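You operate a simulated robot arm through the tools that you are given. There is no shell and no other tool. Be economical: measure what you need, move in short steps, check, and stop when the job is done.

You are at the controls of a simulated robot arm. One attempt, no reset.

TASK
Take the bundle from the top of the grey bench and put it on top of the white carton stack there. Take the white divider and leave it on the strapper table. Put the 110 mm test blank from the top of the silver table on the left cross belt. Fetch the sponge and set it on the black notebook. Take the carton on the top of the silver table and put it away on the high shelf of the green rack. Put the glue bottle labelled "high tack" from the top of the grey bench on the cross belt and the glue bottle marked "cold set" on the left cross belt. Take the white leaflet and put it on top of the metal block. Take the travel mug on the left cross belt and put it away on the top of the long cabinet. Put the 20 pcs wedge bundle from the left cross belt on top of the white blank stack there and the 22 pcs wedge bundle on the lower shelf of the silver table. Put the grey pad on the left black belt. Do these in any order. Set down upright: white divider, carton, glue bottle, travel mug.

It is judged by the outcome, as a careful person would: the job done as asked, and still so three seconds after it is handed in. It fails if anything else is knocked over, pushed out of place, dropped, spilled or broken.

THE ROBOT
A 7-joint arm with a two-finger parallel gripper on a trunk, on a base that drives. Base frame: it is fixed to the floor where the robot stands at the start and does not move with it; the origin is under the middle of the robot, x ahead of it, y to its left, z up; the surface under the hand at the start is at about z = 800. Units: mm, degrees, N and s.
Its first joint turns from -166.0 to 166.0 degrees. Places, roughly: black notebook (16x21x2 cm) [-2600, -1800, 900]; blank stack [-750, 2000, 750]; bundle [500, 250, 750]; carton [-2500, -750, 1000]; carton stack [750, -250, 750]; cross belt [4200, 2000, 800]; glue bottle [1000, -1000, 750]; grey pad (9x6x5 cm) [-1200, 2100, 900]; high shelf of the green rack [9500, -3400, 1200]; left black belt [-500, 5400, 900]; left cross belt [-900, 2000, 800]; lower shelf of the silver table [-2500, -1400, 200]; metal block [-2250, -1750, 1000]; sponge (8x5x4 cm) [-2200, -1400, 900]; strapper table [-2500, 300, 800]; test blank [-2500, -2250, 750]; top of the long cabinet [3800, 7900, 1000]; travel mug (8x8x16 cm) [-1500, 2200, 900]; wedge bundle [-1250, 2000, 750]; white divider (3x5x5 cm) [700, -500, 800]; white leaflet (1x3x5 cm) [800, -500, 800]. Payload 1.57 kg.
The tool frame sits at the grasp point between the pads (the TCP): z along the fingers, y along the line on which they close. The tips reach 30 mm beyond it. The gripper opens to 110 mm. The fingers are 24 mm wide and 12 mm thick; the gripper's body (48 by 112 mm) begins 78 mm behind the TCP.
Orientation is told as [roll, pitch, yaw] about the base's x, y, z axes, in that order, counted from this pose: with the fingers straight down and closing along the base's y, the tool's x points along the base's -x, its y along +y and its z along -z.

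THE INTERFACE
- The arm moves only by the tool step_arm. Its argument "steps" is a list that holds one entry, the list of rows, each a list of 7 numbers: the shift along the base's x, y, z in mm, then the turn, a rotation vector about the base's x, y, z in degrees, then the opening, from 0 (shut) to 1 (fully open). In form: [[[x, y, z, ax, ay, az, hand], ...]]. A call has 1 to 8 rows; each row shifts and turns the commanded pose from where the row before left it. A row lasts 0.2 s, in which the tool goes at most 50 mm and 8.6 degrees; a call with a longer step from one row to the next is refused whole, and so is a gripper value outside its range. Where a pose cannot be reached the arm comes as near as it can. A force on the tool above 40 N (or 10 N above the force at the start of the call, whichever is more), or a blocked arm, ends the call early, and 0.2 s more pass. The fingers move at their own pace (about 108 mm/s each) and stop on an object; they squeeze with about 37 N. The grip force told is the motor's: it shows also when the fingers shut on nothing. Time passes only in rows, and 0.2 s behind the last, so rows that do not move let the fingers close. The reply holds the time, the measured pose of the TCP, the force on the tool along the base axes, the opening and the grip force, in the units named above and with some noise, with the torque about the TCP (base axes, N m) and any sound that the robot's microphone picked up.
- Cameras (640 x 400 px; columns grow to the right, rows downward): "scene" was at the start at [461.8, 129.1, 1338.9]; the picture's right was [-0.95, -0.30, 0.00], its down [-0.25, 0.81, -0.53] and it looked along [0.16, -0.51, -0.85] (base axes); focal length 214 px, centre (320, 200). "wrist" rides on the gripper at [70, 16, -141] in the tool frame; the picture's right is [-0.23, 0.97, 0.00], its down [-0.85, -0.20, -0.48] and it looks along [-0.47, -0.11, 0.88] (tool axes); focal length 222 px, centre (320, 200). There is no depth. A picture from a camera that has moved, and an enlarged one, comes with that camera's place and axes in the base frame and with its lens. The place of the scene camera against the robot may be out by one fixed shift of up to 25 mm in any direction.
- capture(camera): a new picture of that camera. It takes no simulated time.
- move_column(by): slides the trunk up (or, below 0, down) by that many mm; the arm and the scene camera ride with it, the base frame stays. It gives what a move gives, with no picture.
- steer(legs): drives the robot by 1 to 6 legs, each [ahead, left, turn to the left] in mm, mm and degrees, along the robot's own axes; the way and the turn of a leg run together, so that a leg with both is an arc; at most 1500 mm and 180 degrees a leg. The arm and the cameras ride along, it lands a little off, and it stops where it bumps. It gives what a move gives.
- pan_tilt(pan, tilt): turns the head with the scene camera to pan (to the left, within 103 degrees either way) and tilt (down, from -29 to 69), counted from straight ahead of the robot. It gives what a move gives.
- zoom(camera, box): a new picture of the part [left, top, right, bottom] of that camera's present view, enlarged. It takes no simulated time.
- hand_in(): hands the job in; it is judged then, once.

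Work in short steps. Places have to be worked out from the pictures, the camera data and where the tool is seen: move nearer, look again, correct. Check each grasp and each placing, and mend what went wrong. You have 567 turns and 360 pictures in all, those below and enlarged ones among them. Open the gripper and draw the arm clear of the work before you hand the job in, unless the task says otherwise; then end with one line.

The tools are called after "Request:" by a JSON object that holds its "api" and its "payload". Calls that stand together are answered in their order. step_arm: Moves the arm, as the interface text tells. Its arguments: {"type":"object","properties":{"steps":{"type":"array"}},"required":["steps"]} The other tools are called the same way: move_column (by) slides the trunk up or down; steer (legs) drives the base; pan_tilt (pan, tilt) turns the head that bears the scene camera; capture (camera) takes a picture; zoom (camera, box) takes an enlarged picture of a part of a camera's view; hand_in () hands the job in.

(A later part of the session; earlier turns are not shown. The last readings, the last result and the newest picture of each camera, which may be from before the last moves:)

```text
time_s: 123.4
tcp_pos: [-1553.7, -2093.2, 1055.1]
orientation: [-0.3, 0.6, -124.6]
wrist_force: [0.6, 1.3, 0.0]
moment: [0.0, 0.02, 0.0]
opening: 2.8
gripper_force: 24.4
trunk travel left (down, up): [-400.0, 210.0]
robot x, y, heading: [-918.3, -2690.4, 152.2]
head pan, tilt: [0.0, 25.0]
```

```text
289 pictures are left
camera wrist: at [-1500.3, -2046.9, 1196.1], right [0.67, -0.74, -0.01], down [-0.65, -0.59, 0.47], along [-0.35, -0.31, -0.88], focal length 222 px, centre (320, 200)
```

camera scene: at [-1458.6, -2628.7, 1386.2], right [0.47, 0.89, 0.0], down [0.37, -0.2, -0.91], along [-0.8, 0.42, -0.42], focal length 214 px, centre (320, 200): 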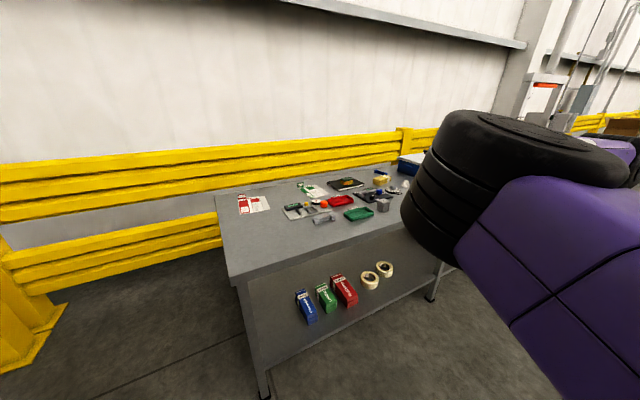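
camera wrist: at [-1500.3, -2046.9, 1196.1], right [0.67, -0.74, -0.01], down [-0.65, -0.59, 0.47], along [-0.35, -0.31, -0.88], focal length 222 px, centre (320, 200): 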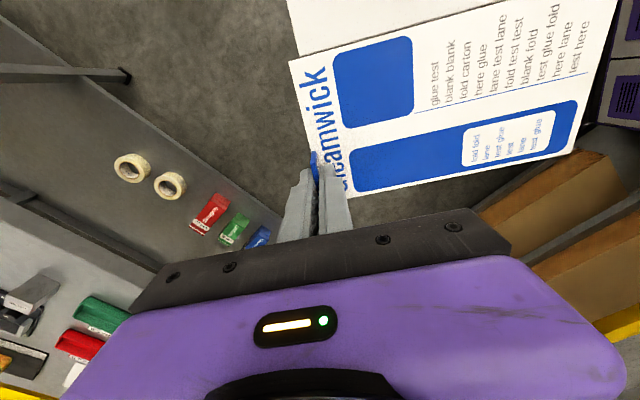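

The turn was blocked, likely by the blue rack close behind the robot. I slide right, away from it, before turning on.

Request:
{"api": "steer", "payload": {"legs": [[0, -700, 0]]}}

Request:
{"api": "pan_tilt", "payload": {"pan": 95, "tilt": 25}}

Request:
{"api": "capture", "payload": {"camera": "scene"}}

```text
time_s: 127.2
tcp_pos: [-1239.5, -1483.6, 1054.8]
orientation: [-0.4, 0.5, -124.0]
wrist_force: [-1.5, 0.1, 0.1]
moment: [-0.02, 0.03, 0.04]
opening: 2.8
gripper_force: 23.5
trunk travel left (down, up): [-400.0, 210.0]
robot x, y, heading: [-602.1, -2070.5, 152.8]
head pan, tilt: [0.0, 25.0]
```

```text
time_s: 128.9
tcp_pos: [-1240.0, -1483.6, 1054.7]
orientation: [-0.3, 0.5, -124.1]
wrist_force: [-0.2, 0.1, -0.4]
moment: [0.0, 0.02, -0.02]
opening: 2.8
gripper_force: 23.7
trunk travel left (down, up): [-400.0, 210.0]
robot x, y, heading: [-602.1, -2069.6, 152.9]
head pan, tilt: [95.0, 25.0]
```

```text
288 pictures are left
camera scene: at [-1091.6, -2144.6, 1386.3], right [-0.93, 0.38, 0.0], down [0.16, 0.39, -0.91], along [-0.34, -0.84, -0.42], focal length 214 px, centre (320, 200)
```

scene: 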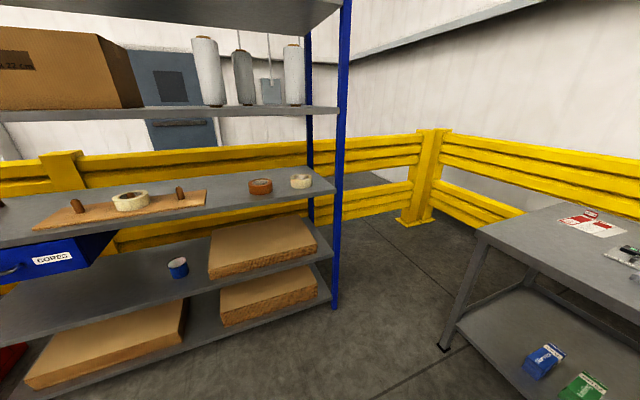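

The rack shows no disturbance. I turn to face +y, drive north, and look at the belt.

Request:
{"api": "steer", "payload": {"legs": [[0, 0, -62.5], [0, 350, 0], [1300, 0, 0], [1300, 0, 0]]}}

Request:
{"api": "pan_tilt", "payload": {"pan": 0, "tilt": 25}}

Request:
{"api": "capture", "payload": {"camera": "scene"}}

```text
time_s: 146.2
tcp_pos: [-839.7, 1378.9, 1053.7]
orientation: [-0.3, 0.6, 176.0]
wrist_force: [-0.6, 0.1, 0.2]
moment: [-0.01, 0.04, 0.0]
opening: 2.8
gripper_force: 23.7
trunk travel left (down, up): [-400.0, 210.0]
robot x, y, heading: [-1028.4, 531.7, 92.9]
head pan, tilt: [95.0, 25.0]
```

```text
time_s: 147.9
tcp_pos: [-840.0, 1379.0, 1054.0]
orientation: [-0.3, 0.5, 176.1]
wrist_force: [-0.2, 0.5, -0.3]
moment: [0.04, 0.0, 0.01]
opening: 2.7
gripper_force: 23.9
trunk travel left (down, up): [-400.0, 210.0]
robot x, y, heading: [-1025.2, 527.4, 93.1]
head pan, tilt: [0.0, 25.0]
```

```text
287 pictures are left
camera scene: at [-1240.5, 1034.5, 1386.3], right [1.0, 0.05, 0.0], down [0.02, -0.42, -0.91], along [-0.05, 0.91, -0.42], focal length 214 px, centre (320, 200)
```

scene: 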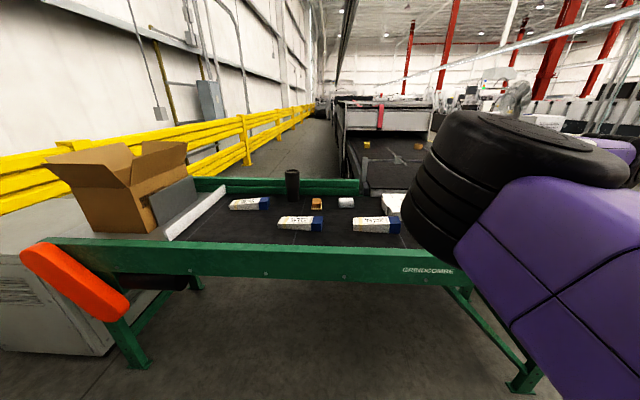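

I see the belt with three wedge bundles, the black mug, and two small pads. I zoom in.

Request:
{"api": "zoom", "payload": {"camera": "scene", "box": [200, 160, 440, 260]}}

Request:
{"api": "zoom", "payload": {"camera": "scene", "box": [270, 205, 330, 240]}}

Request:
{"api": "zoom", "payload": {"camera": "scene", "box": [345, 205, 405, 240]}}

Request:
{"api": "zoom", "payload": {"camera": "scene", "box": [220, 185, 280, 220]}}

```text
2.67 times, centred on (320, 210) of scene
camera zoom: at [-1240.5, 1034.5, 1386.3], right [1.0, 0.05, 0.0], down [0.02, -0.42, -0.91], along [-0.05, 0.91, -0.42], focal length 572 px, centre (320, 173)
```

zoom: 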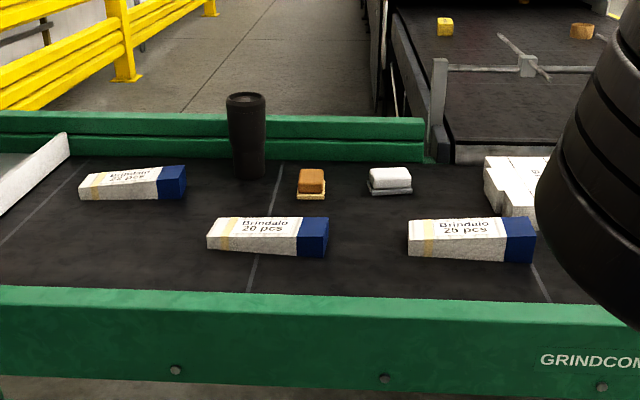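

```text
10.67 times, centred on (300, 222) of scene
camera zoom: at [-1240.5, 1034.5, 1386.3], right [1.0, 0.05, 0.0], down [0.02, -0.42, -0.91], along [-0.05, 0.91, -0.42], focal length 2288 px, centre (533, -40)
```

zoom: 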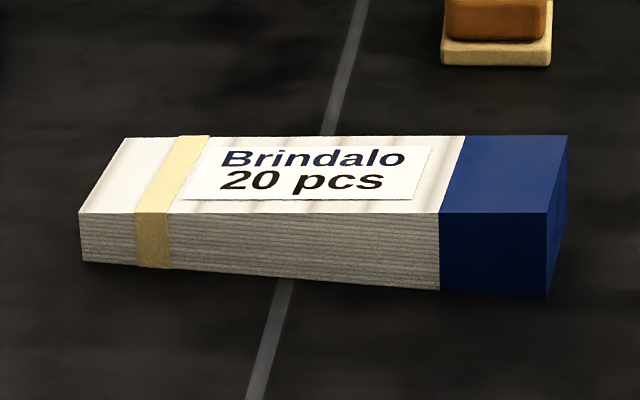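

```text
10.67 times, centred on (375, 222) of scene
camera zoom: at [-1240.5, 1034.5, 1386.3], right [1.0, 0.05, 0.0], down [0.02, -0.42, -0.91], along [-0.05, 0.91, -0.42], focal length 2288 px, centre (-267, -40)
```

zoom: 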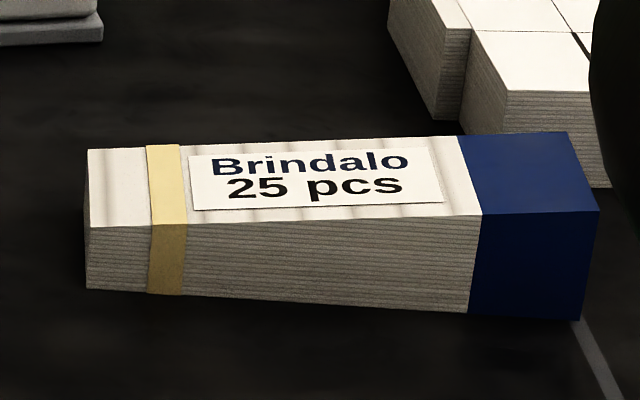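

```text
10.67 times, centred on (250, 202) of scene
camera zoom: at [-1240.5, 1034.5, 1386.3], right [1.0, 0.05, 0.0], down [0.02, -0.42, -0.91], along [-0.05, 0.91, -0.42], focal length 2288 px, centre (1067, 173)
```

zoom: 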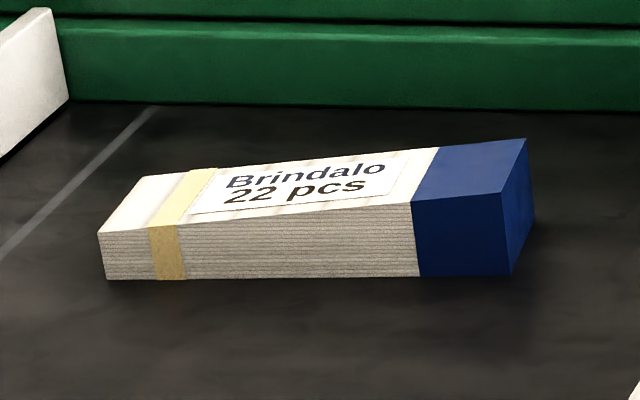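

20 pcs is the middle bundle, 22 pcs the left and 25 pcs the right. The belt's right part may be free for the test blank, so I drive forward-right and look with the head turned right.

Request:
{"api": "steer", "payload": {"legs": [[350, -100, -2]]}}

Request:
{"api": "capture", "payload": {"camera": "wrist"}}

Request:
{"api": "pan_tilt", "payload": {"pan": -15, "tilt": 35}}

Request:
{"api": "capture", "payload": {"camera": "scene"}}

```text
time_s: 150.3
tcp_pos: [-722.3, 1732.8, 1053.9]
orientation: [-0.3, 0.4, 174.0]
wrist_force: [0.0, 0.2, -0.6]
moment: [0.06, 0.03, -0.01]
opening: 2.9
gripper_force: 23.7
trunk travel left (down, up): [-400.0, 210.0]
robot x, y, heading: [-939.1, 893.3, 90.9]
head pan, tilt: [0.0, 25.0]
```

```text
282 pictures are left
camera wrist: at [-655.2, 1709.4, 1196.1], right [-0.33, -0.94, -0.01], down [-0.83, 0.29, 0.47], along [-0.44, 0.16, -0.88], focal length 222 px, centre (320, 200)
```

wrist: 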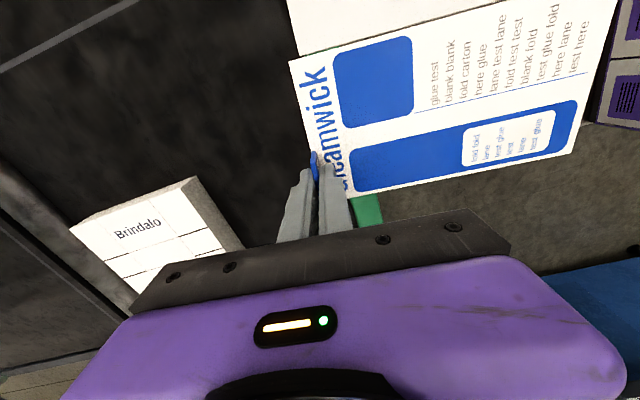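

```text
time_s: 151.1
tcp_pos: [-720.9, 1732.9, 1055.1]
orientation: [-0.3, 0.5, 174.0]
wrist_force: [-0.1, 0.5, -0.4]
moment: [0.02, 0.02, 0.01]
opening: 3.1
gripper_force: 24.5
trunk travel left (down, up): [-400.0, 210.0]
robot x, y, heading: [-936.5, 891.1, 90.9]
head pan, tilt: [-15.0, 35.0]
```

```text
281 pictures are left
camera scene: at [-1110.9, 1396.0, 1370.6], right [0.97, -0.24, 0.0], down [-0.14, -0.56, -0.82], along [0.2, 0.8, -0.57], focal length 214 px, centre (320, 200)
```

scene: 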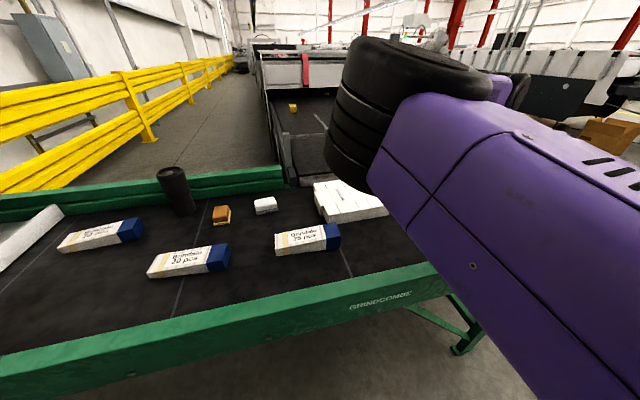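

To the right of the Brindalo blank stack (its corner near (-714,1934)) the belt is free. I drive so the blank hovers around centre (-490,1850).

Request:
{"api": "steer", "payload": {"legs": [[240, -150, 0]]}}

Request:
{"api": "capture", "payload": {"camera": "wrist"}}

Request:
{"api": "pan_tilt", "payload": {"pan": -30, "tilt": 45}}

Request:
{"api": "capture", "payload": {"camera": "scene"}}

```text
time_s: 153.0
tcp_pos: [-573.0, 1971.2, 1053.9]
orientation: [-0.3, 0.5, 174.0]
wrist_force: [-0.6, -0.8, -0.5]
moment: [0.05, 0.02, 0.0]
opening: 2.9
gripper_force: 23.7
trunk travel left (down, up): [-400.0, 210.0]
robot x, y, heading: [-792.1, 1131.9, 90.7]
head pan, tilt: [-15.0, 35.0]
```

```text
280 pictures are left
camera wrist: at [-507.3, 1947.4, 1196.1], right [-0.33, -0.94, -0.01], down [-0.83, 0.29, 0.47], along [-0.44, 0.16, -0.88], focal length 222 px, centre (320, 200)
```

wrist: 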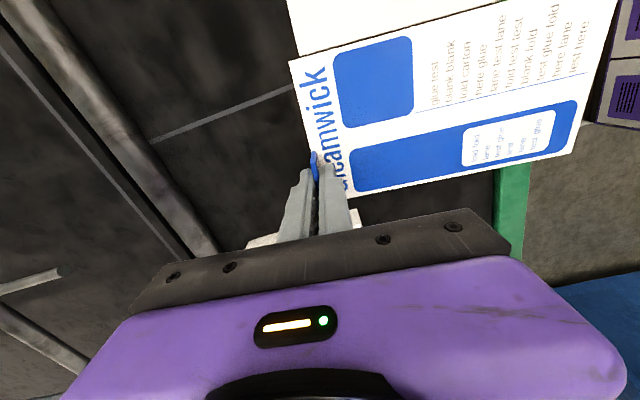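

```text
time_s: 153.8
tcp_pos: [-573.9, 1971.6, 1054.1]
orientation: [-0.4, 0.6, 174.0]
wrist_force: [-0.6, 0.2, 0.4]
moment: [0.05, 0.02, 0.02]
opening: 2.9
gripper_force: 24.3
trunk travel left (down, up): [-400.0, 210.0]
robot x, y, heading: [-790.0, 1129.4, 90.6]
head pan, tilt: [-30.0, 45.0]
```

```text
279 pictures are left
camera scene: at [-945.1, 1620.1, 1355.8], right [0.87, -0.49, 0.0], down [-0.34, -0.62, -0.71], along [0.34, 0.62, -0.71], focal length 214 px, centre (320, 200)
```

scene: 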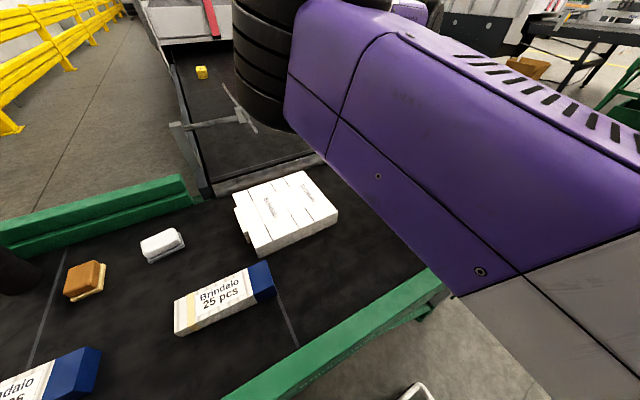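

The blank fits between the rail (y≈1744) and the far belt edge, clear of the stack. I nudge +12 in y and lower.

Request:
{"api": "step_arm", "payload": {"steps": [[[0, 6, -20, 0, 0, 0, 0], [0, 6, -30, 0, 0, 0, 0], [0, 0, -30, 0, 0, 0, 0], [0, 0, -30, 0, 0, 0, 0], [0, 0, -20, 0, 0, 0, 0]]]}}

Request:
{"api": "capture", "payload": {"camera": "wrist"}}

```text
time_s: 155.0
tcp_pos: [-573.6, 1986.4, 924.8]
orientation: [-0.3, 0.4, 173.9]
wrist_force: [0.2, -0.3, 0.0]
moment: [0.09, 0.05, 0.01]
opening: 3.0
gripper_force: 23.8
trunk travel left (down, up): [-400.0, 210.0]
robot x, y, heading: [-791.6, 1128.7, 90.9]
head pan, tilt: [-30.0, 45.0]
```

```text
278 pictures are left
camera wrist: at [-505.6, 1961.1, 1065.8], right [-0.33, -0.94, -0.01], down [-0.83, 0.29, 0.47], along [-0.44, 0.16, -0.88], focal length 222 px, centre (320, 200)
```

wrist: 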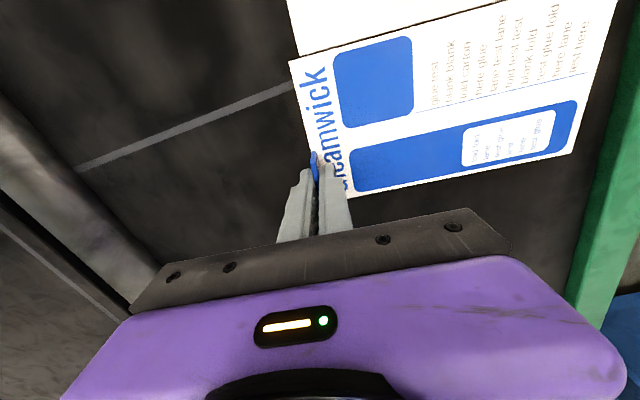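

Good clearance. I lower in small steps until contact.

Request:
{"api": "step_arm", "payload": {"steps": [[[0, 0, -10, 0, 0, 0, 0], [0, 0, -10, 0, 0, 0, 0], [0, 0, -8, 0, 0, 0, 0], [0, 0, -6, 0, 0, 0, 0], [0, 0, -5, 0, 0, 0, 0], [0, 0, -5, 0, 0, 0, 0], [0, 0, -4, 0, 0, 0, 0]]]}}

Request:
{"api": "capture", "payload": {"camera": "wrist"}}

```text
time_s: 156.6
tcp_pos: [-574.5, 1983.6, 883.3]
orientation: [-0.5, 0.5, 174.1]
wrist_force: [-4.9, -8.2, 21.0]
moment: [-0.58, 0.31, -0.1]
opening: 3.2
gripper_force: 24.1
trunk travel left (down, up): [-400.0, 210.0]
robot x, y, heading: [-792.2, 1126.7, 90.8]
head pan, tilt: [-30.0, 45.0]
stopped in row 7: the force on the tool passed its limit at 43 N (the readings are from after the stop); the commanded pose is now the measured one
```

```text
277 pictures are left
camera wrist: at [-507.3, 1960.1, 1024.4], right [-0.33, -0.94, -0.01], down [-0.83, 0.28, 0.47], along [-0.44, 0.16, -0.88], focal length 222 px, centre (320, 200)
```

wrist: 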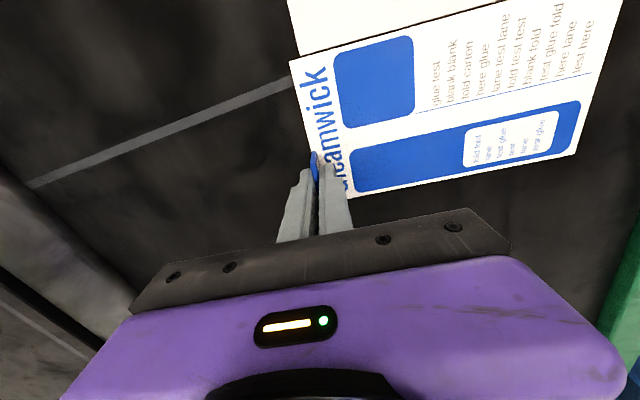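

Contact: the belt is at z≈850. I release, opening just enough, and rise.

Request:
{"api": "step_arm", "payload": {"steps": [[[0, 0, 0, 0, 0, 0, 0.3], [0, 0, 0, 0, 0, 0, 0.35], [0, 0, 10, 0, 0, 0, 0.35], [0, 0, 30, 0, 0, 0, 0.35], [0, 0, 50, 0, 0, 0, 0.35], [0, 0, 50, 0, 0, 0, 0.35]]]}}

Request:
{"api": "capture", "payload": {"camera": "wrist"}}

```text
time_s: 158.0
tcp_pos: [-573.3, 1985.8, 1016.1]
orientation: [-0.4, 0.5, 174.0]
wrist_force: [0.5, 0.8, 0.5]
moment: [-0.01, 0.02, 0.02]
opening: 38.4
gripper_force: 0.1
trunk travel left (down, up): [-400.0, 210.0]
robot x, y, heading: [-795.4, 1128.1, 91.1]
head pan, tilt: [-30.0, 45.0]
```

```text
276 pictures are left
camera wrist: at [-507.2, 1961.8, 1158.8], right [-0.33, -0.94, -0.01], down [-0.83, 0.29, 0.47], along [-0.44, 0.16, -0.88], focal length 222 px, centre (320, 200)
```

wrist: 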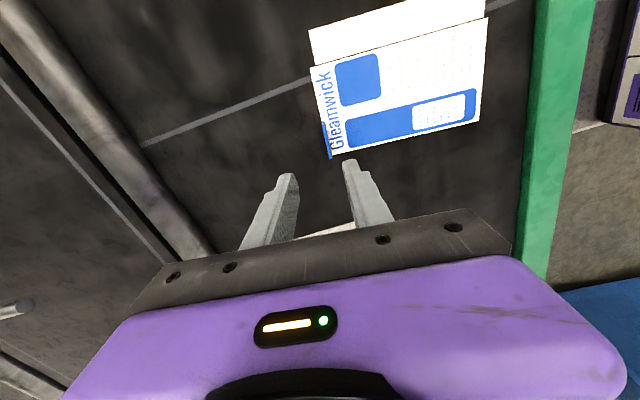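

The test blank lies flat on the belt. Now the 20 pcs wedge near (-1382,1900): I drive left and look.

Request:
{"api": "steer", "payload": {"legs": [[0, 790, -1]]}}

Request:
{"api": "capture", "payload": {"camera": "wrist"}}

```text
time_s: 162.3
tcp_pos: [-1346.7, 1977.9, 1017.6]
orientation: [-0.4, 0.5, 172.5]
wrist_force: [-0.6, 0.4, -0.5]
moment: [0.0, -0.01, 0.0]
opening: 38.6
gripper_force: 0.0
trunk travel left (down, up): [-400.0, 210.0]
robot x, y, heading: [-1589.8, 1130.0, 89.4]
head pan, tilt: [-30.0, 45.0]
```

```text
275 pictures are left
camera wrist: at [-1281.1, 1951.9, 1159.1], right [-0.35, -0.94, -0.01], down [-0.83, 0.31, 0.47], along [-0.44, 0.17, -0.88], focal length 222 px, centre (320, 200)
```

wrist: 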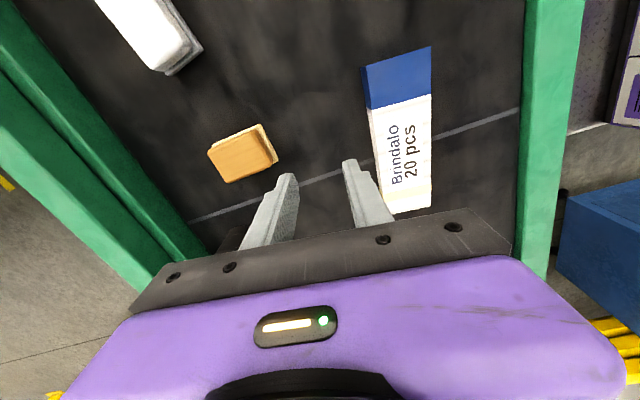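

The 20 pcs wedge is centred at about (-1367,1879), its axis tilted about -6°. I move over it, open wider, and lower.

Request:
{"api": "step_arm", "payload": {"steps": [[[-6, -33, 0, 0, 0, 1.6, 0.75], [-6, -33, 0, 0, 0, 0, 0.75], [-6, -33, -10, 0, 0, 0, 0.75], [0, 0, -40, 0, 0, 0, 0.75]]]}}

Request:
{"api": "capture", "payload": {"camera": "wrist"}}

```text
time_s: 163.3
tcp_pos: [-1366.1, 1875.8, 968.6]
orientation: [-0.5, 0.4, 174.1]
wrist_force: [-0.4, -0.4, -0.3]
moment: [-0.01, 0.01, -0.02]
opening: 82.4
gripper_force: 0.1
trunk travel left (down, up): [-400.0, 210.0]
robot x, y, heading: [-1588.0, 1130.7, 89.5]
head pan, tilt: [-30.0, 45.0]
```

```text
274 pictures are left
camera wrist: at [-1298.3, 1851.3, 1110.7], right [-0.33, -0.95, -0.01], down [-0.83, 0.28, 0.47], along [-0.44, 0.16, -0.88], focal length 222 px, centre (320, 200)
```

wrist: 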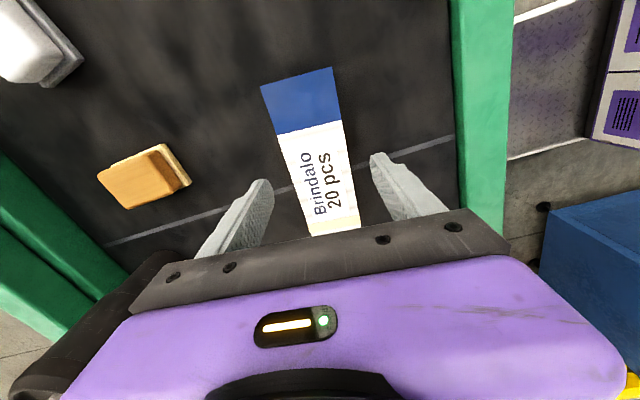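

It is centred. I lower, close, and lift gently.

Request:
{"api": "step_arm", "payload": {"steps": [[[0, 0, -40, 0, 0, 0, 0.75], [0, 0, -30, 0, 0, 0, 0.75], [0, 0, -14, 0, 0, 0, 0.75], [0, 0, 0, 0, 0, 0, 0], [0, 0, 0, 0, 0, 0, 0], [0, 0, 0, 0, 0, 0, 0]]]}}

Request:
{"api": "capture", "payload": {"camera": "wrist"}}

```text
time_s: 164.7
tcp_pos: [-1366.9, 1878.4, 884.1]
orientation: [-0.4, 0.5, 174.0]
wrist_force: [-0.7, -0.4, -0.3]
moment: [0.01, -0.03, -0.01]
opening: 64.5
gripper_force: 36.8
trunk travel left (down, up): [-400.0, 210.0]
robot x, y, heading: [-1585.3, 1127.2, 89.2]
head pan, tilt: [-30.0, 45.0]
```

```text
273 pictures are left
camera wrist: at [-1299.7, 1854.6, 1026.3], right [-0.33, -0.94, -0.01], down [-0.83, 0.28, 0.47], along [-0.44, 0.16, -0.88], focal length 222 px, centre (320, 200)
```

wrist: 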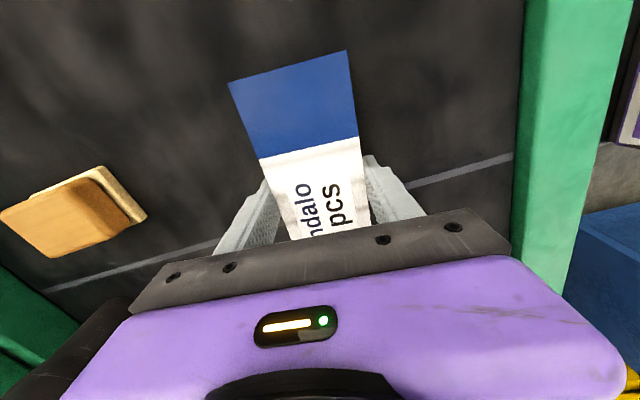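

Held at 64.5 mm. I lift gently.

Request:
{"api": "step_arm", "payload": {"steps": [[[0, 0, 2, 0, 0, 0, 0], [0, 0, 5, 0, 0, 0, 0], [0, 0, 10, 0, 0, 0, 0], [0, 0, 15, 0, 0, 0, 0], [0, 0, 20, 0, 0, 0, 0], [0, 0, 25, 0, 0, 0, 0], [0, 0, 25, 0, 0, 0, 0], [0, 0, 18, 0, 0, 0, 0]]]}}

Request:
{"api": "capture", "payload": {"camera": "wrist"}}

```text
time_s: 166.5
tcp_pos: [-1365.1, 1879.6, 1002.6]
orientation: [-0.4, 0.4, 174.0]
wrist_force: [0.5, -0.6, -2.4]
moment: [-0.03, -0.02, 0.05]
opening: 64.4
gripper_force: 36.9
trunk travel left (down, up): [-400.0, 210.0]
robot x, y, heading: [-1590.9, 1127.6, 89.3]
head pan, tilt: [-30.0, 45.0]
```

```text
272 pictures are left
camera wrist: at [-1298.5, 1854.5, 1144.4], right [-0.33, -0.94, -0.01], down [-0.83, 0.28, 0.47], along [-0.44, 0.16, -0.88], focal length 222 px, centre (320, 200)
```

wrist: 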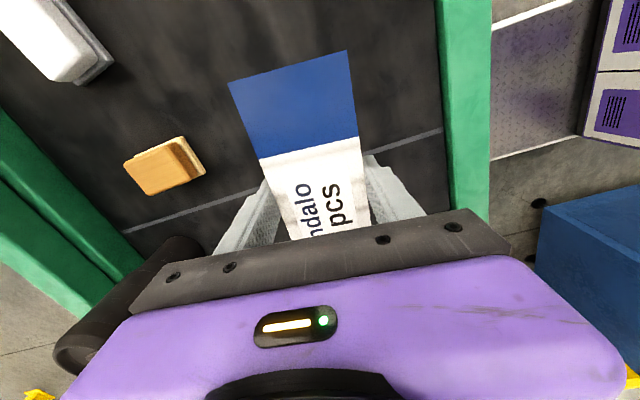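

Held. I drive right toward the blank stack and look.

Request:
{"api": "steer", "payload": {"legs": [[0, -450, 1]]}}

Request:
{"api": "capture", "payload": {"camera": "wrist"}}

Request:
{"api": "capture", "payload": {"camera": "scene"}}

```text
time_s: 169.2
tcp_pos: [-923.7, 1880.5, 1001.4]
orientation: [-0.4, 0.5, 174.9]
wrist_force: [0.9, -0.9, -2.4]
moment: [-0.02, 0.0, 0.03]
opening: 64.2
gripper_force: 37.2
trunk travel left (down, up): [-400.0, 210.0]
robot x, y, heading: [-1135.1, 1126.8, 90.1]
head pan, tilt: [-30.0, 45.0]
```

```text
271 pictures are left
camera wrist: at [-856.5, 1856.9, 1144.1], right [-0.31, -0.95, -0.01], down [-0.84, 0.27, 0.47], along [-0.45, 0.16, -0.88], focal length 222 px, centre (320, 200)
```

wrist: 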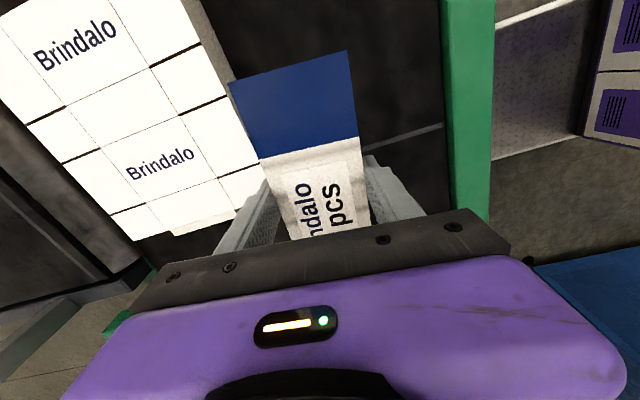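

```text
270 pictures are left
camera scene: at [-1282.5, 1618.5, 1355.7], right [0.87, -0.5, 0.0], down [-0.35, -0.61, -0.71], along [0.35, 0.61, -0.71], focal length 214 px, centre (320, 200)
```

scene: 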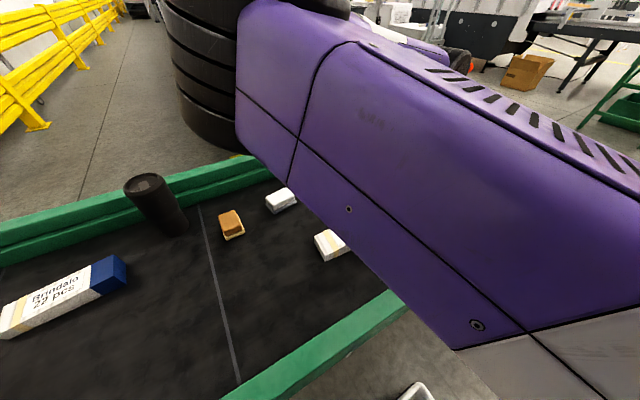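

The stack top spans about x -950..-720, y 1945..2160. I move the wedge over its centre.

Request:
{"api": "step_arm", "payload": {"steps": [[[0, 0, 10, 0, 0, 0, 0], [0, 0, 20, 0, 0, 0, 0], [0, 0, 15, 0, 0, 0, 0]]]}}

Request:
{"api": "steer", "payload": {"legs": [[110, -100, 0]]}}

Request:
{"api": "capture", "payload": {"camera": "wrist"}}

```text
time_s: 170.0
tcp_pos: [-925.0, 1879.9, 1047.3]
orientation: [-0.4, 0.4, 174.9]
wrist_force: [-0.4, -0.8, -2.3]
moment: [-0.01, 0.02, 0.01]
opening: 64.3
gripper_force: 36.8
trunk travel left (down, up): [-400.0, 210.0]
robot x, y, heading: [-1138.7, 1126.1, 90.3]
head pan, tilt: [-30.0, 45.0]
```

```text
time_s: 171.4
tcp_pos: [-824.8, 1992.0, 1047.8]
orientation: [-0.5, 0.5, 174.7]
wrist_force: [1.6, 0.7, -2.2]
moment: [0.0, 0.0, 0.02]
opening: 64.5
gripper_force: 37.3
trunk travel left (down, up): [-400.0, 210.0]
robot x, y, heading: [-1038.0, 1239.6, 90.1]
head pan, tilt: [-30.0, 45.0]
```

```text
269 pictures are left
camera wrist: at [-758.0, 1969.4, 1190.3], right [-0.32, -0.95, -0.01], down [-0.84, 0.27, 0.47], along [-0.45, 0.16, -0.88], focal length 222 px, centre (320, 200)
```

wrist: 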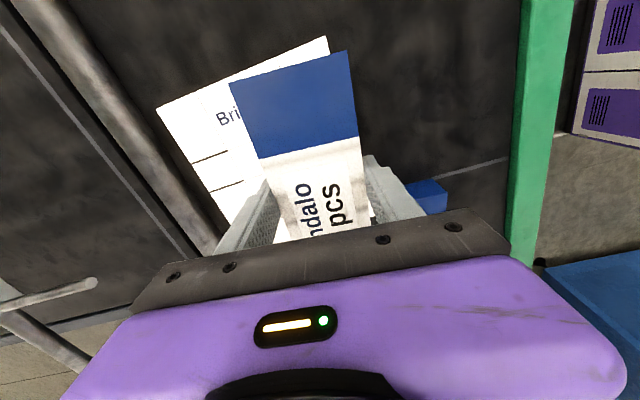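

The stack's right edge is at x≈-721, y 1956..2163. I shift +66 in y and lower gradually.

Request:
{"api": "step_arm", "payload": {"steps": [[[0, 20, 0, 0, 0, 0, 0], [0, 30, 0, 0, 0, 0, 0], [0, 16, -15, 0, 0, 0, 0], [0, 0, -25, 0, 0, 0, 0], [0, 0, -20, 0, 0, 0, 0]]]}}

Request:
{"api": "capture", "payload": {"camera": "wrist"}}

```text
time_s: 172.6
tcp_pos: [-826.1, 2059.4, 988.1]
orientation: [-0.6, 0.5, 174.8]
wrist_force: [-0.5, 0.2, -2.0]
moment: [-0.02, -0.03, -0.01]
opening: 64.7
gripper_force: 37.2
trunk travel left (down, up): [-400.0, 210.0]
robot x, y, heading: [-1036.6, 1240.5, 90.1]
head pan, tilt: [-30.0, 45.0]
```

```text
268 pictures are left
camera wrist: at [-757.8, 2035.7, 1129.3], right [-0.32, -0.95, -0.01], down [-0.84, 0.27, 0.47], along [-0.45, 0.16, -0.88], focal length 222 px, centre (320, 200)
```

wrist: 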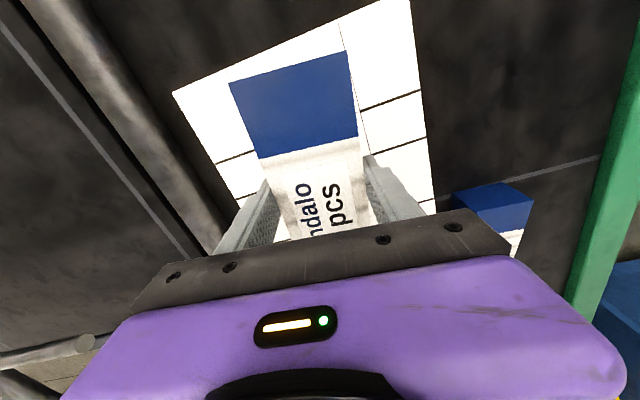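

The wedge is over the stack. I lower slowly to contact.

Request:
{"api": "step_arm", "payload": {"steps": [[[0, 0, -12, 0, 0, 0, 0], [0, 0, -8, 0, 0, 0, 0], [0, 0, -6, 0, 0, 0, 0], [0, 0, -5, 0, 0, 0, 0], [0, 0, -5, 0, 0, 0, 0], [0, 0, -5, 0, 0, 0, 0], [0, 0, -5, 0, 0, 0, 0], [0, 0, -5, 0, 0, 0, 0]]]}}

```text
time_s: 174.4
tcp_pos: [-825.2, 2059.5, 935.7]
orientation: [-0.4, 0.5, 174.7]
wrist_force: [0.3, -0.6, -1.7]
moment: [-0.02, -0.03, 0.0]
opening: 64.7
gripper_force: 36.7
trunk travel left (down, up): [-400.0, 210.0]
robot x, y, heading: [-1042.3, 1243.6, 90.0]
head pan, tilt: [-30.0, 45.0]
```

Request:
{"api": "step_arm", "payload": {"steps": [[[0, 0, -5, 0, 0, 0, 0], [0, 0, -4, 0, 0, 0, 0], [0, 0, -4, 0, 0, 0, 0], [0, 0, -4, 0, 0, 0, 0], [0, 0, -4, 0, 0, 0, 0], [0, 0, -4, 0, 0, 0, 0], [0, 0, -4, 0, 0, 0, 0], [0, 0, -4, 0, 0, 0, 0]]]}}

Request:
{"api": "capture", "payload": {"camera": "wrist"}}

```text
time_s: 175.1
tcp_pos: [-824.2, 2059.0, 933.4]
orientation: [-0.8, 0.7, 174.8]
wrist_force: [-3.9, -3.6, 19.9]
moment: [-0.74, 0.13, -0.02]
opening: 64.3
gripper_force: 37.3
trunk travel left (down, up): [-400.0, 210.0]
robot x, y, heading: [-1037.6, 1240.5, 90.3]
head pan, tilt: [-30.0, 45.0]
stopped in row 3: the force on the tool passed its limit at 49 N (the readings are from after the stop); the commanded pose is now the measured one
```

```text
267 pictures are left
camera wrist: at [-758.0, 2035.8, 1074.6], right [-0.31, -0.95, -0.02], down [-0.84, 0.27, 0.47], along [-0.44, 0.16, -0.88], focal length 222 px, centre (320, 200)
```

wrist: 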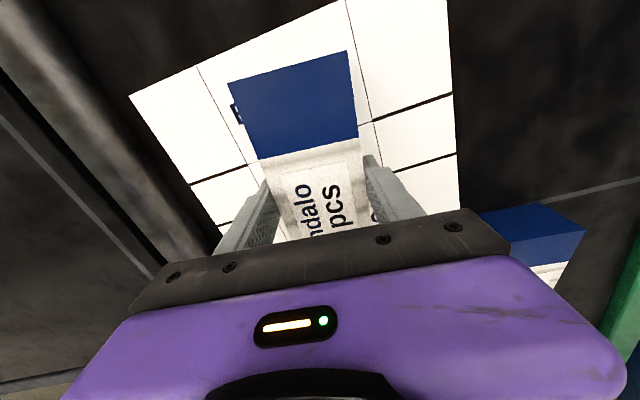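

Contact on the stack at about z 900. I release and rise.

Request:
{"api": "step_arm", "payload": {"steps": [[[0, 0, 0, 0, 0, 0, 0.75], [0, 0, 0, 0, 0, 0, 0.8], [0, 0, 10, 0, 0, 0, 0.8], [0, 0, 30, 0, 0, 0, 0.8], [0, 0, 50, 0, 0, 0, 0.8], [0, 0, 30, 0, 0, 0, 0.8]]]}}

Request:
{"api": "capture", "payload": {"camera": "wrist"}}

```text
time_s: 176.5
tcp_pos: [-824.9, 2061.2, 1050.1]
orientation: [-0.8, 0.7, 174.8]
wrist_force: [-0.7, -0.3, -0.5]
moment: [-0.01, 0.0, 0.03]
opening: 87.8
gripper_force: 0.0
trunk travel left (down, up): [-400.0, 210.0]
robot x, y, heading: [-1037.6, 1238.4, 90.0]
head pan, tilt: [-30.0, 45.0]
```

```text
266 pictures are left
camera wrist: at [-758.3, 2038.1, 1192.5], right [-0.31, -0.95, -0.01], down [-0.84, 0.27, 0.47], along [-0.44, 0.16, -0.88], focal length 222 px, centre (320, 200)
```

wrist: 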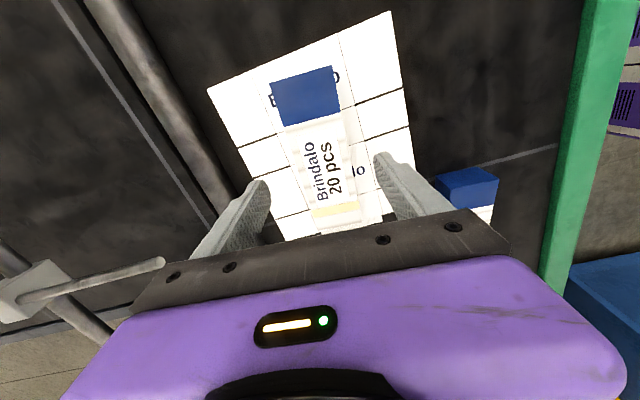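

20 pcs is on the white stack. Next is the grey pad near (-1157,2120): I drive left and look.

Request:
{"api": "steer", "payload": {"legs": [[0, 330, 0]]}}

Request:
{"api": "capture", "payload": {"camera": "wrist"}}

Request:
{"api": "capture", "payload": {"camera": "scene"}}

```text
time_s: 178.7
tcp_pos: [-1146.5, 2061.5, 1051.3]
orientation: [-0.6, 0.7, 174.6]
wrist_force: [0.1, 0.5, 0.5]
moment: [0.03, 0.02, 0.01]
opening: 88.2
gripper_force: 0.1
trunk travel left (down, up): [-400.0, 210.0]
robot x, y, heading: [-1359.3, 1242.8, 89.9]
head pan, tilt: [-30.0, 45.0]
```

```text
265 pictures are left
camera wrist: at [-1080.1, 2037.3, 1192.3], right [-0.32, -0.95, -0.01], down [-0.84, 0.27, 0.47], along [-0.44, 0.16, -0.88], focal length 222 px, centre (320, 200)
```

wrist: 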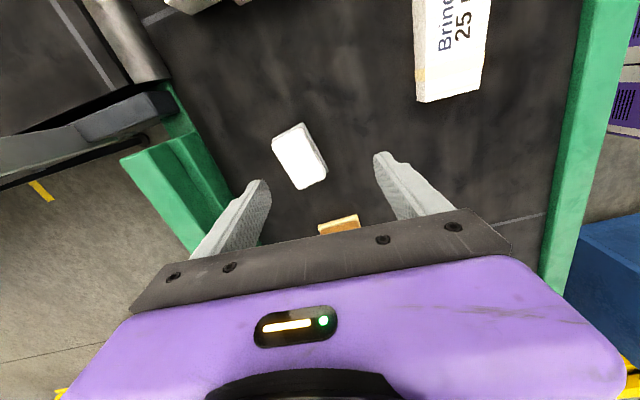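

```text
264 pictures are left
camera scene: at [-1505.9, 1732.8, 1355.7], right [0.87, -0.5, 0.0], down [-0.35, -0.61, -0.71], along [0.35, 0.61, -0.71], focal length 214 px, centre (320, 200)
```

scene: 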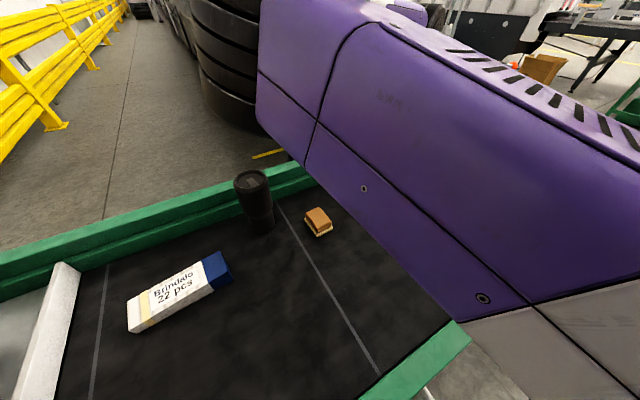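

The pad's centre is at about (-1157,2097), its axis about 7° off x. I turn +12°, move over it and check closely.

Request:
{"api": "step_arm", "payload": {"steps": [[[-5, 18, -20, 0, 0, 6, 0.8], [-5, 18, -30, 0, 0, 6, 0.8], [0, 0, -30, 0, 0, 0, 0.8]]]}}

Request:
{"api": "zoom", "payload": {"camera": "wrist", "box": [160, 60, 480, 240]}}

```text
time_s: 179.5
tcp_pos: [-1158.0, 2098.3, 967.8]
orientation: [-0.7, 0.7, -173.3]
wrist_force: [-0.8, -0.6, 0.2]
moment: [0.02, 0.0, -0.04]
opening: 88.0
gripper_force: 0.1
trunk travel left (down, up): [-400.0, 210.0]
robot x, y, heading: [-1359.5, 1242.0, 90.2]
head pan, tilt: [-30.0, 45.0]
```

```text
2.00 times, centred on (320, 150) of wrist
camera zoom: at [-1087.7, 2088.6, 1111.5], right [-0.11, -0.99, -0.01], down [-0.88, 0.09, 0.47], along [-0.47, 0.07, -0.88], focal length 444 px, centre (320, 300)
```

zoom: 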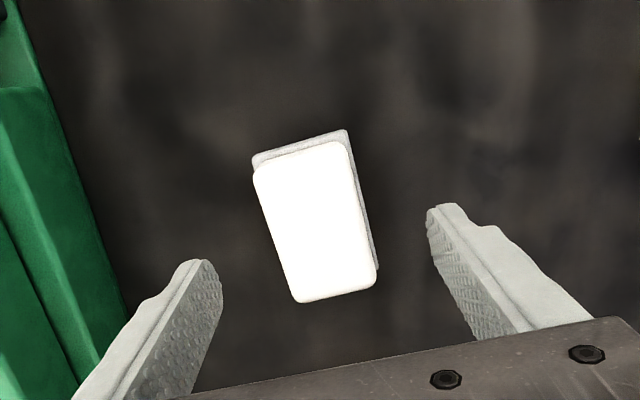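

It is centred. I lower to z≈884, close, then lift gently.

Request:
{"api": "step_arm", "payload": {"steps": [[[-1, 3, -35, 0, 0, 0, 0.8], [0, 0, -30, 0, 0, 0, 0.8], [0, 0, -18, 0, 0, 0, 0.8], [0, 0, 0, 0, 0, 0, 0], [0, 0, 0, 0, 0, 0, 0], [0, 0, 0, 0, 0, 0, 0], [0, 0, 2, 0, 0, 0, 0], [0, 0, 5, 0, 0, 0, 0]]]}}

Request:
{"api": "zoom", "payload": {"camera": "wrist", "box": [160, 60, 480, 240]}}

```text
time_s: 181.3
tcp_pos: [-1156.2, 2101.4, 895.5]
orientation: [-0.8, 0.7, -173.3]
wrist_force: [0.2, 0.0, -0.5]
moment: [0.01, 0.0, 0.01]
opening: 54.1
gripper_force: 36.8
trunk travel left (down, up): [-400.0, 210.0]
robot x, y, heading: [-1362.9, 1238.9, 89.7]
head pan, tilt: [-30.0, 45.0]
```

```text
2.00 times, centred on (320, 150) of wrist
camera zoom: at [-1087.6, 2091.8, 1036.6], right [-0.11, -0.99, -0.01], down [-0.88, 0.09, 0.47], along [-0.47, 0.07, -0.88], focal length 444 px, centre (320, 300)
```

zoom: 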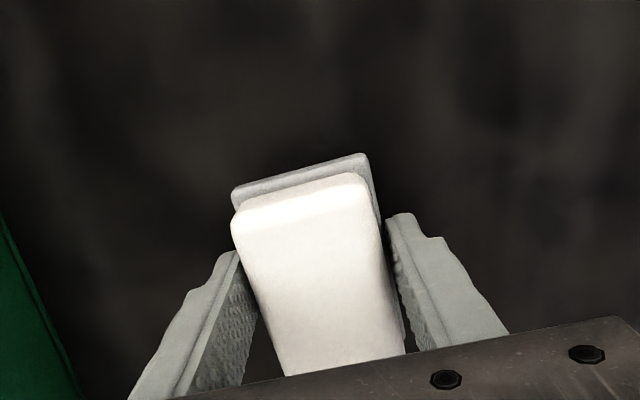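

Gripped at 54 mm. I lift on slowly.

Request:
{"api": "step_arm", "payload": {"steps": [[[0, 0, 8, 0, 0, 0, 0], [0, 0, 12, 0, 0, 0, 0], [0, 0, 16, 0, 0, 0, 0], [0, 0, 20, 0, 0, 0, 0], [0, 0, 25, 0, 0, 0, 0], [0, 0, 30, 0, 0, 0, 0], [0, 0, 30, 0, 0, 0, 0], [0, 0, 20, 0, 0, 0, 0]]]}}

Request:
{"api": "capture", "payload": {"camera": "wrist"}}

```text
time_s: 183.1
tcp_pos: [-1158.7, 2101.0, 1055.4]
orientation: [-0.7, 0.6, -173.2]
wrist_force: [-0.5, 0.1, -0.8]
moment: [0.0, -0.01, -0.03]
opening: 54.3
gripper_force: 36.9
trunk travel left (down, up): [-400.0, 210.0]
robot x, y, heading: [-1360.6, 1239.8, 89.7]
head pan, tilt: [-30.0, 45.0]
```

```text
261 pictures are left
camera wrist: at [-1088.5, 2091.8, 1197.4], right [-0.11, -0.99, -0.01], down [-0.88, 0.09, 0.47], along [-0.47, 0.07, -0.88], focal length 222 px, centre (320, 200)
```

wrist: 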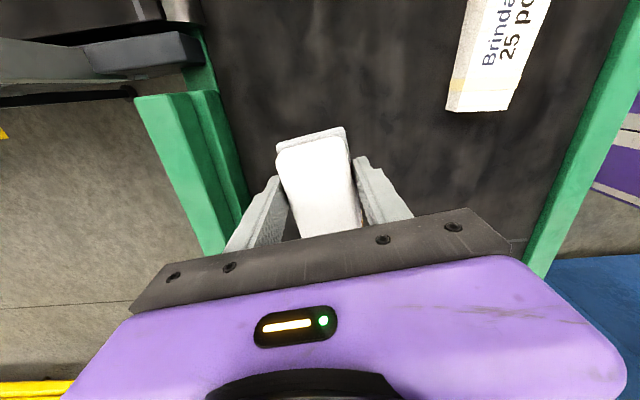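

The pad is held. The left black belt lies to the north, past the east end of this belt. I back off and move east to look at the gap between the bench's corner and the belt's end.

Request:
{"api": "steer", "payload": {"legs": [[-480, 0, 0], [0, -600, 0], [0, 0, -60]]}}

Request:
{"api": "pan_tilt", "payload": {"pan": 0, "tilt": 30}}

Request:
{"api": "capture", "payload": {"camera": "scene"}}

Request:
{"api": "pan_tilt", "payload": {"pan": 40, "tilt": 25}}

Request:
{"api": "capture", "payload": {"camera": "scene"}}

```text
time_s: 191.5
tcp_pos: [77.2, 1015.2, 1055.6]
orientation: [-0.7, 0.7, 126.8]
wrist_force: [0.6, -0.2, -1.1]
moment: [-0.01, 0.01, 0.0]
opening: 54.2
gripper_force: 37.0
trunk travel left (down, up): [-400.0, 210.0]
robot x, y, heading: [-766.7, 762.0, 29.9]
head pan, tilt: [-30.0, 45.0]
```

```text
time_s: 192.4
tcp_pos: [77.5, 1015.4, 1054.3]
orientation: [-0.8, 0.7, 126.8]
wrist_force: [0.5, 0.1, 0.2]
moment: [-0.02, -0.01, 0.01]
opening: 53.7
gripper_force: 36.9
trunk travel left (down, up): [-400.0, 210.0]
robot x, y, heading: [-768.9, 761.2, 30.1]
head pan, tilt: [0.0, 30.0]
```

```text
260 pictures are left
camera scene: at [-407.0, 1187.2, 1378.3], right [0.5, -0.87, 0.0], down [-0.43, -0.25, -0.87], along [0.75, 0.43, -0.5], focal length 214 px, centre (320, 200)
```

scene: 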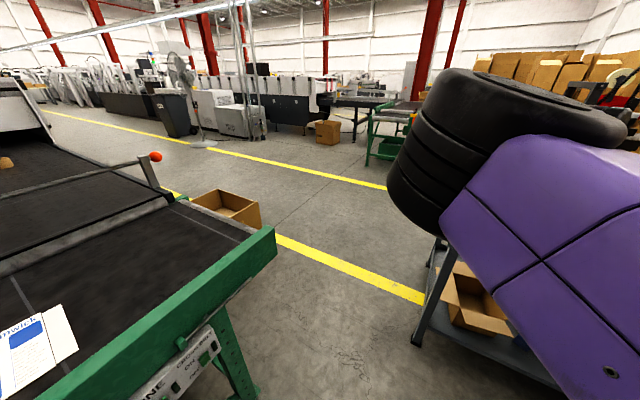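

```text
time_s: 193.5
tcp_pos: [76.8, 1016.0, 1055.7]
orientation: [-0.6, 0.7, 126.7]
wrist_force: [0.5, -0.1, -1.0]
moment: [0.03, 0.04, -0.01]
opening: 53.9
gripper_force: 37.0
trunk travel left (down, up): [-400.0, 210.0]
robot x, y, heading: [-769.6, 759.6, 30.1]
head pan, tilt: [40.0, 25.0]
```

```text
259 pictures are left
camera scene: at [-453.7, 1228.7, 1386.3], right [0.94, -0.34, 0.0], down [-0.15, -0.4, -0.91], along [0.31, 0.85, -0.42], focal length 214 px, centre (320, 200)
```

scene: 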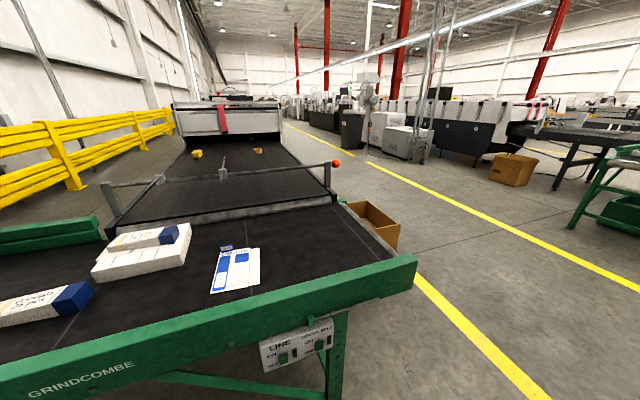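

The gap looks passable along my current heading of 30°; its midpoint is near (254,1355). I drive through in two legs, with a check between.

Request:
{"api": "steer", "payload": {"legs": [[800, 0, 0], [800, 0, 0]]}}

```text
time_s: 201.8
tcp_pos: [1491.4, 1813.3, 1055.2]
orientation: [-0.7, 0.7, 126.0]
wrist_force: [1.2, -0.5, -0.1]
moment: [-0.02, -0.02, 0.03]
opening: 54.2
gripper_force: 36.6
trunk travel left (down, up): [-400.0, 210.0]
robot x, y, heading: [640.4, 1567.4, 29.2]
head pan, tilt: [40.0, 25.0]
```

The robot passed through. I continue to the aisle, turn north and look.

Request:
{"api": "steer", "payload": {"legs": [[800, 0, 0], [0, 0, 60], [1000, 0, 0]]}}

Request:
{"api": "pan_tilt", "payload": {"pan": 50, "tilt": 25}}

Request:
{"api": "capture", "payload": {"camera": "scene"}}

Request:
{"api": "pan_tilt", "payload": {"pan": 0, "tilt": 20}}

Request:
{"api": "capture", "payload": {"camera": "scene"}}

```text
time_s: 213.6
tcp_pos: [1602.2, 3820.9, 1056.1]
orientation: [-0.6, 0.7, -175.2]
wrist_force: [-0.5, 0.3, -0.7]
moment: [-0.05, -0.02, 0.01]
opening: 53.9
gripper_force: 37.0
trunk travel left (down, up): [-400.0, 210.0]
robot x, y, heading: [1369.7, 2968.9, 88.3]
head pan, tilt: [40.0, 25.0]
```

```text
time_s: 214.3
tcp_pos: [1603.1, 3821.1, 1055.8]
orientation: [-0.7, 0.6, -175.3]
wrist_force: [0.7, -0.5, -1.6]
moment: [0.0, -0.02, -0.01]
opening: 53.9
gripper_force: 37.1
trunk travel left (down, up): [-400.0, 210.0]
robot x, y, heading: [1369.6, 2967.1, 87.8]
head pan, tilt: [50.0, 25.0]
```

```text
258 pictures are left
camera scene: at [1131.6, 3457.3, 1386.3], right [0.67, 0.74, 0.0], down [0.31, -0.28, -0.91], along [-0.67, 0.61, -0.42], focal length 214 px, centre (320, 200)
```

scene: 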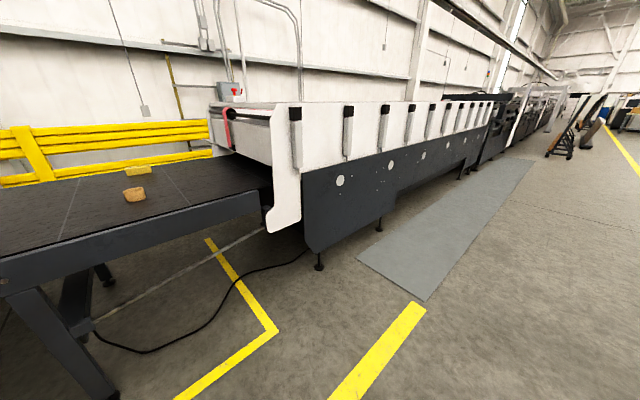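

```text
time_s: 215.4
tcp_pos: [1603.0, 3821.1, 1053.9]
orientation: [-0.6, 0.6, -175.3]
wrist_force: [0.7, -0.2, -2.4]
moment: [0.03, 0.0, 0.01]
opening: 54.0
gripper_force: 36.6
trunk travel left (down, up): [-400.0, 210.0]
robot x, y, heading: [1374.2, 2971.0, 88.1]
head pan, tilt: [0.0, 20.0]
```

```text
257 pictures are left
camera scene: at [1203.2, 3488.8, 1394.4], right [1.0, -0.03, 0.0], down [-0.01, -0.34, -0.94], along [0.03, 0.94, -0.34], focal length 214 px, centre (320, 200)
```

scene: 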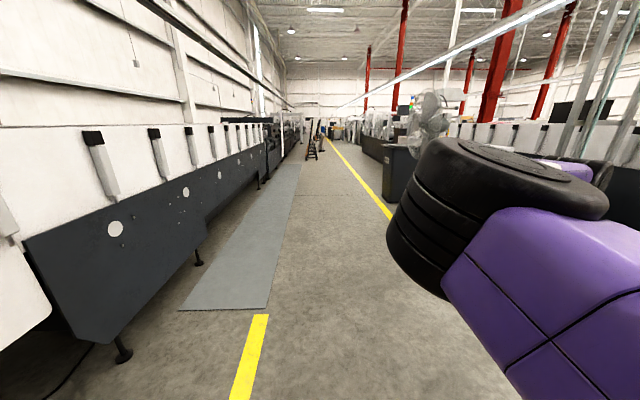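

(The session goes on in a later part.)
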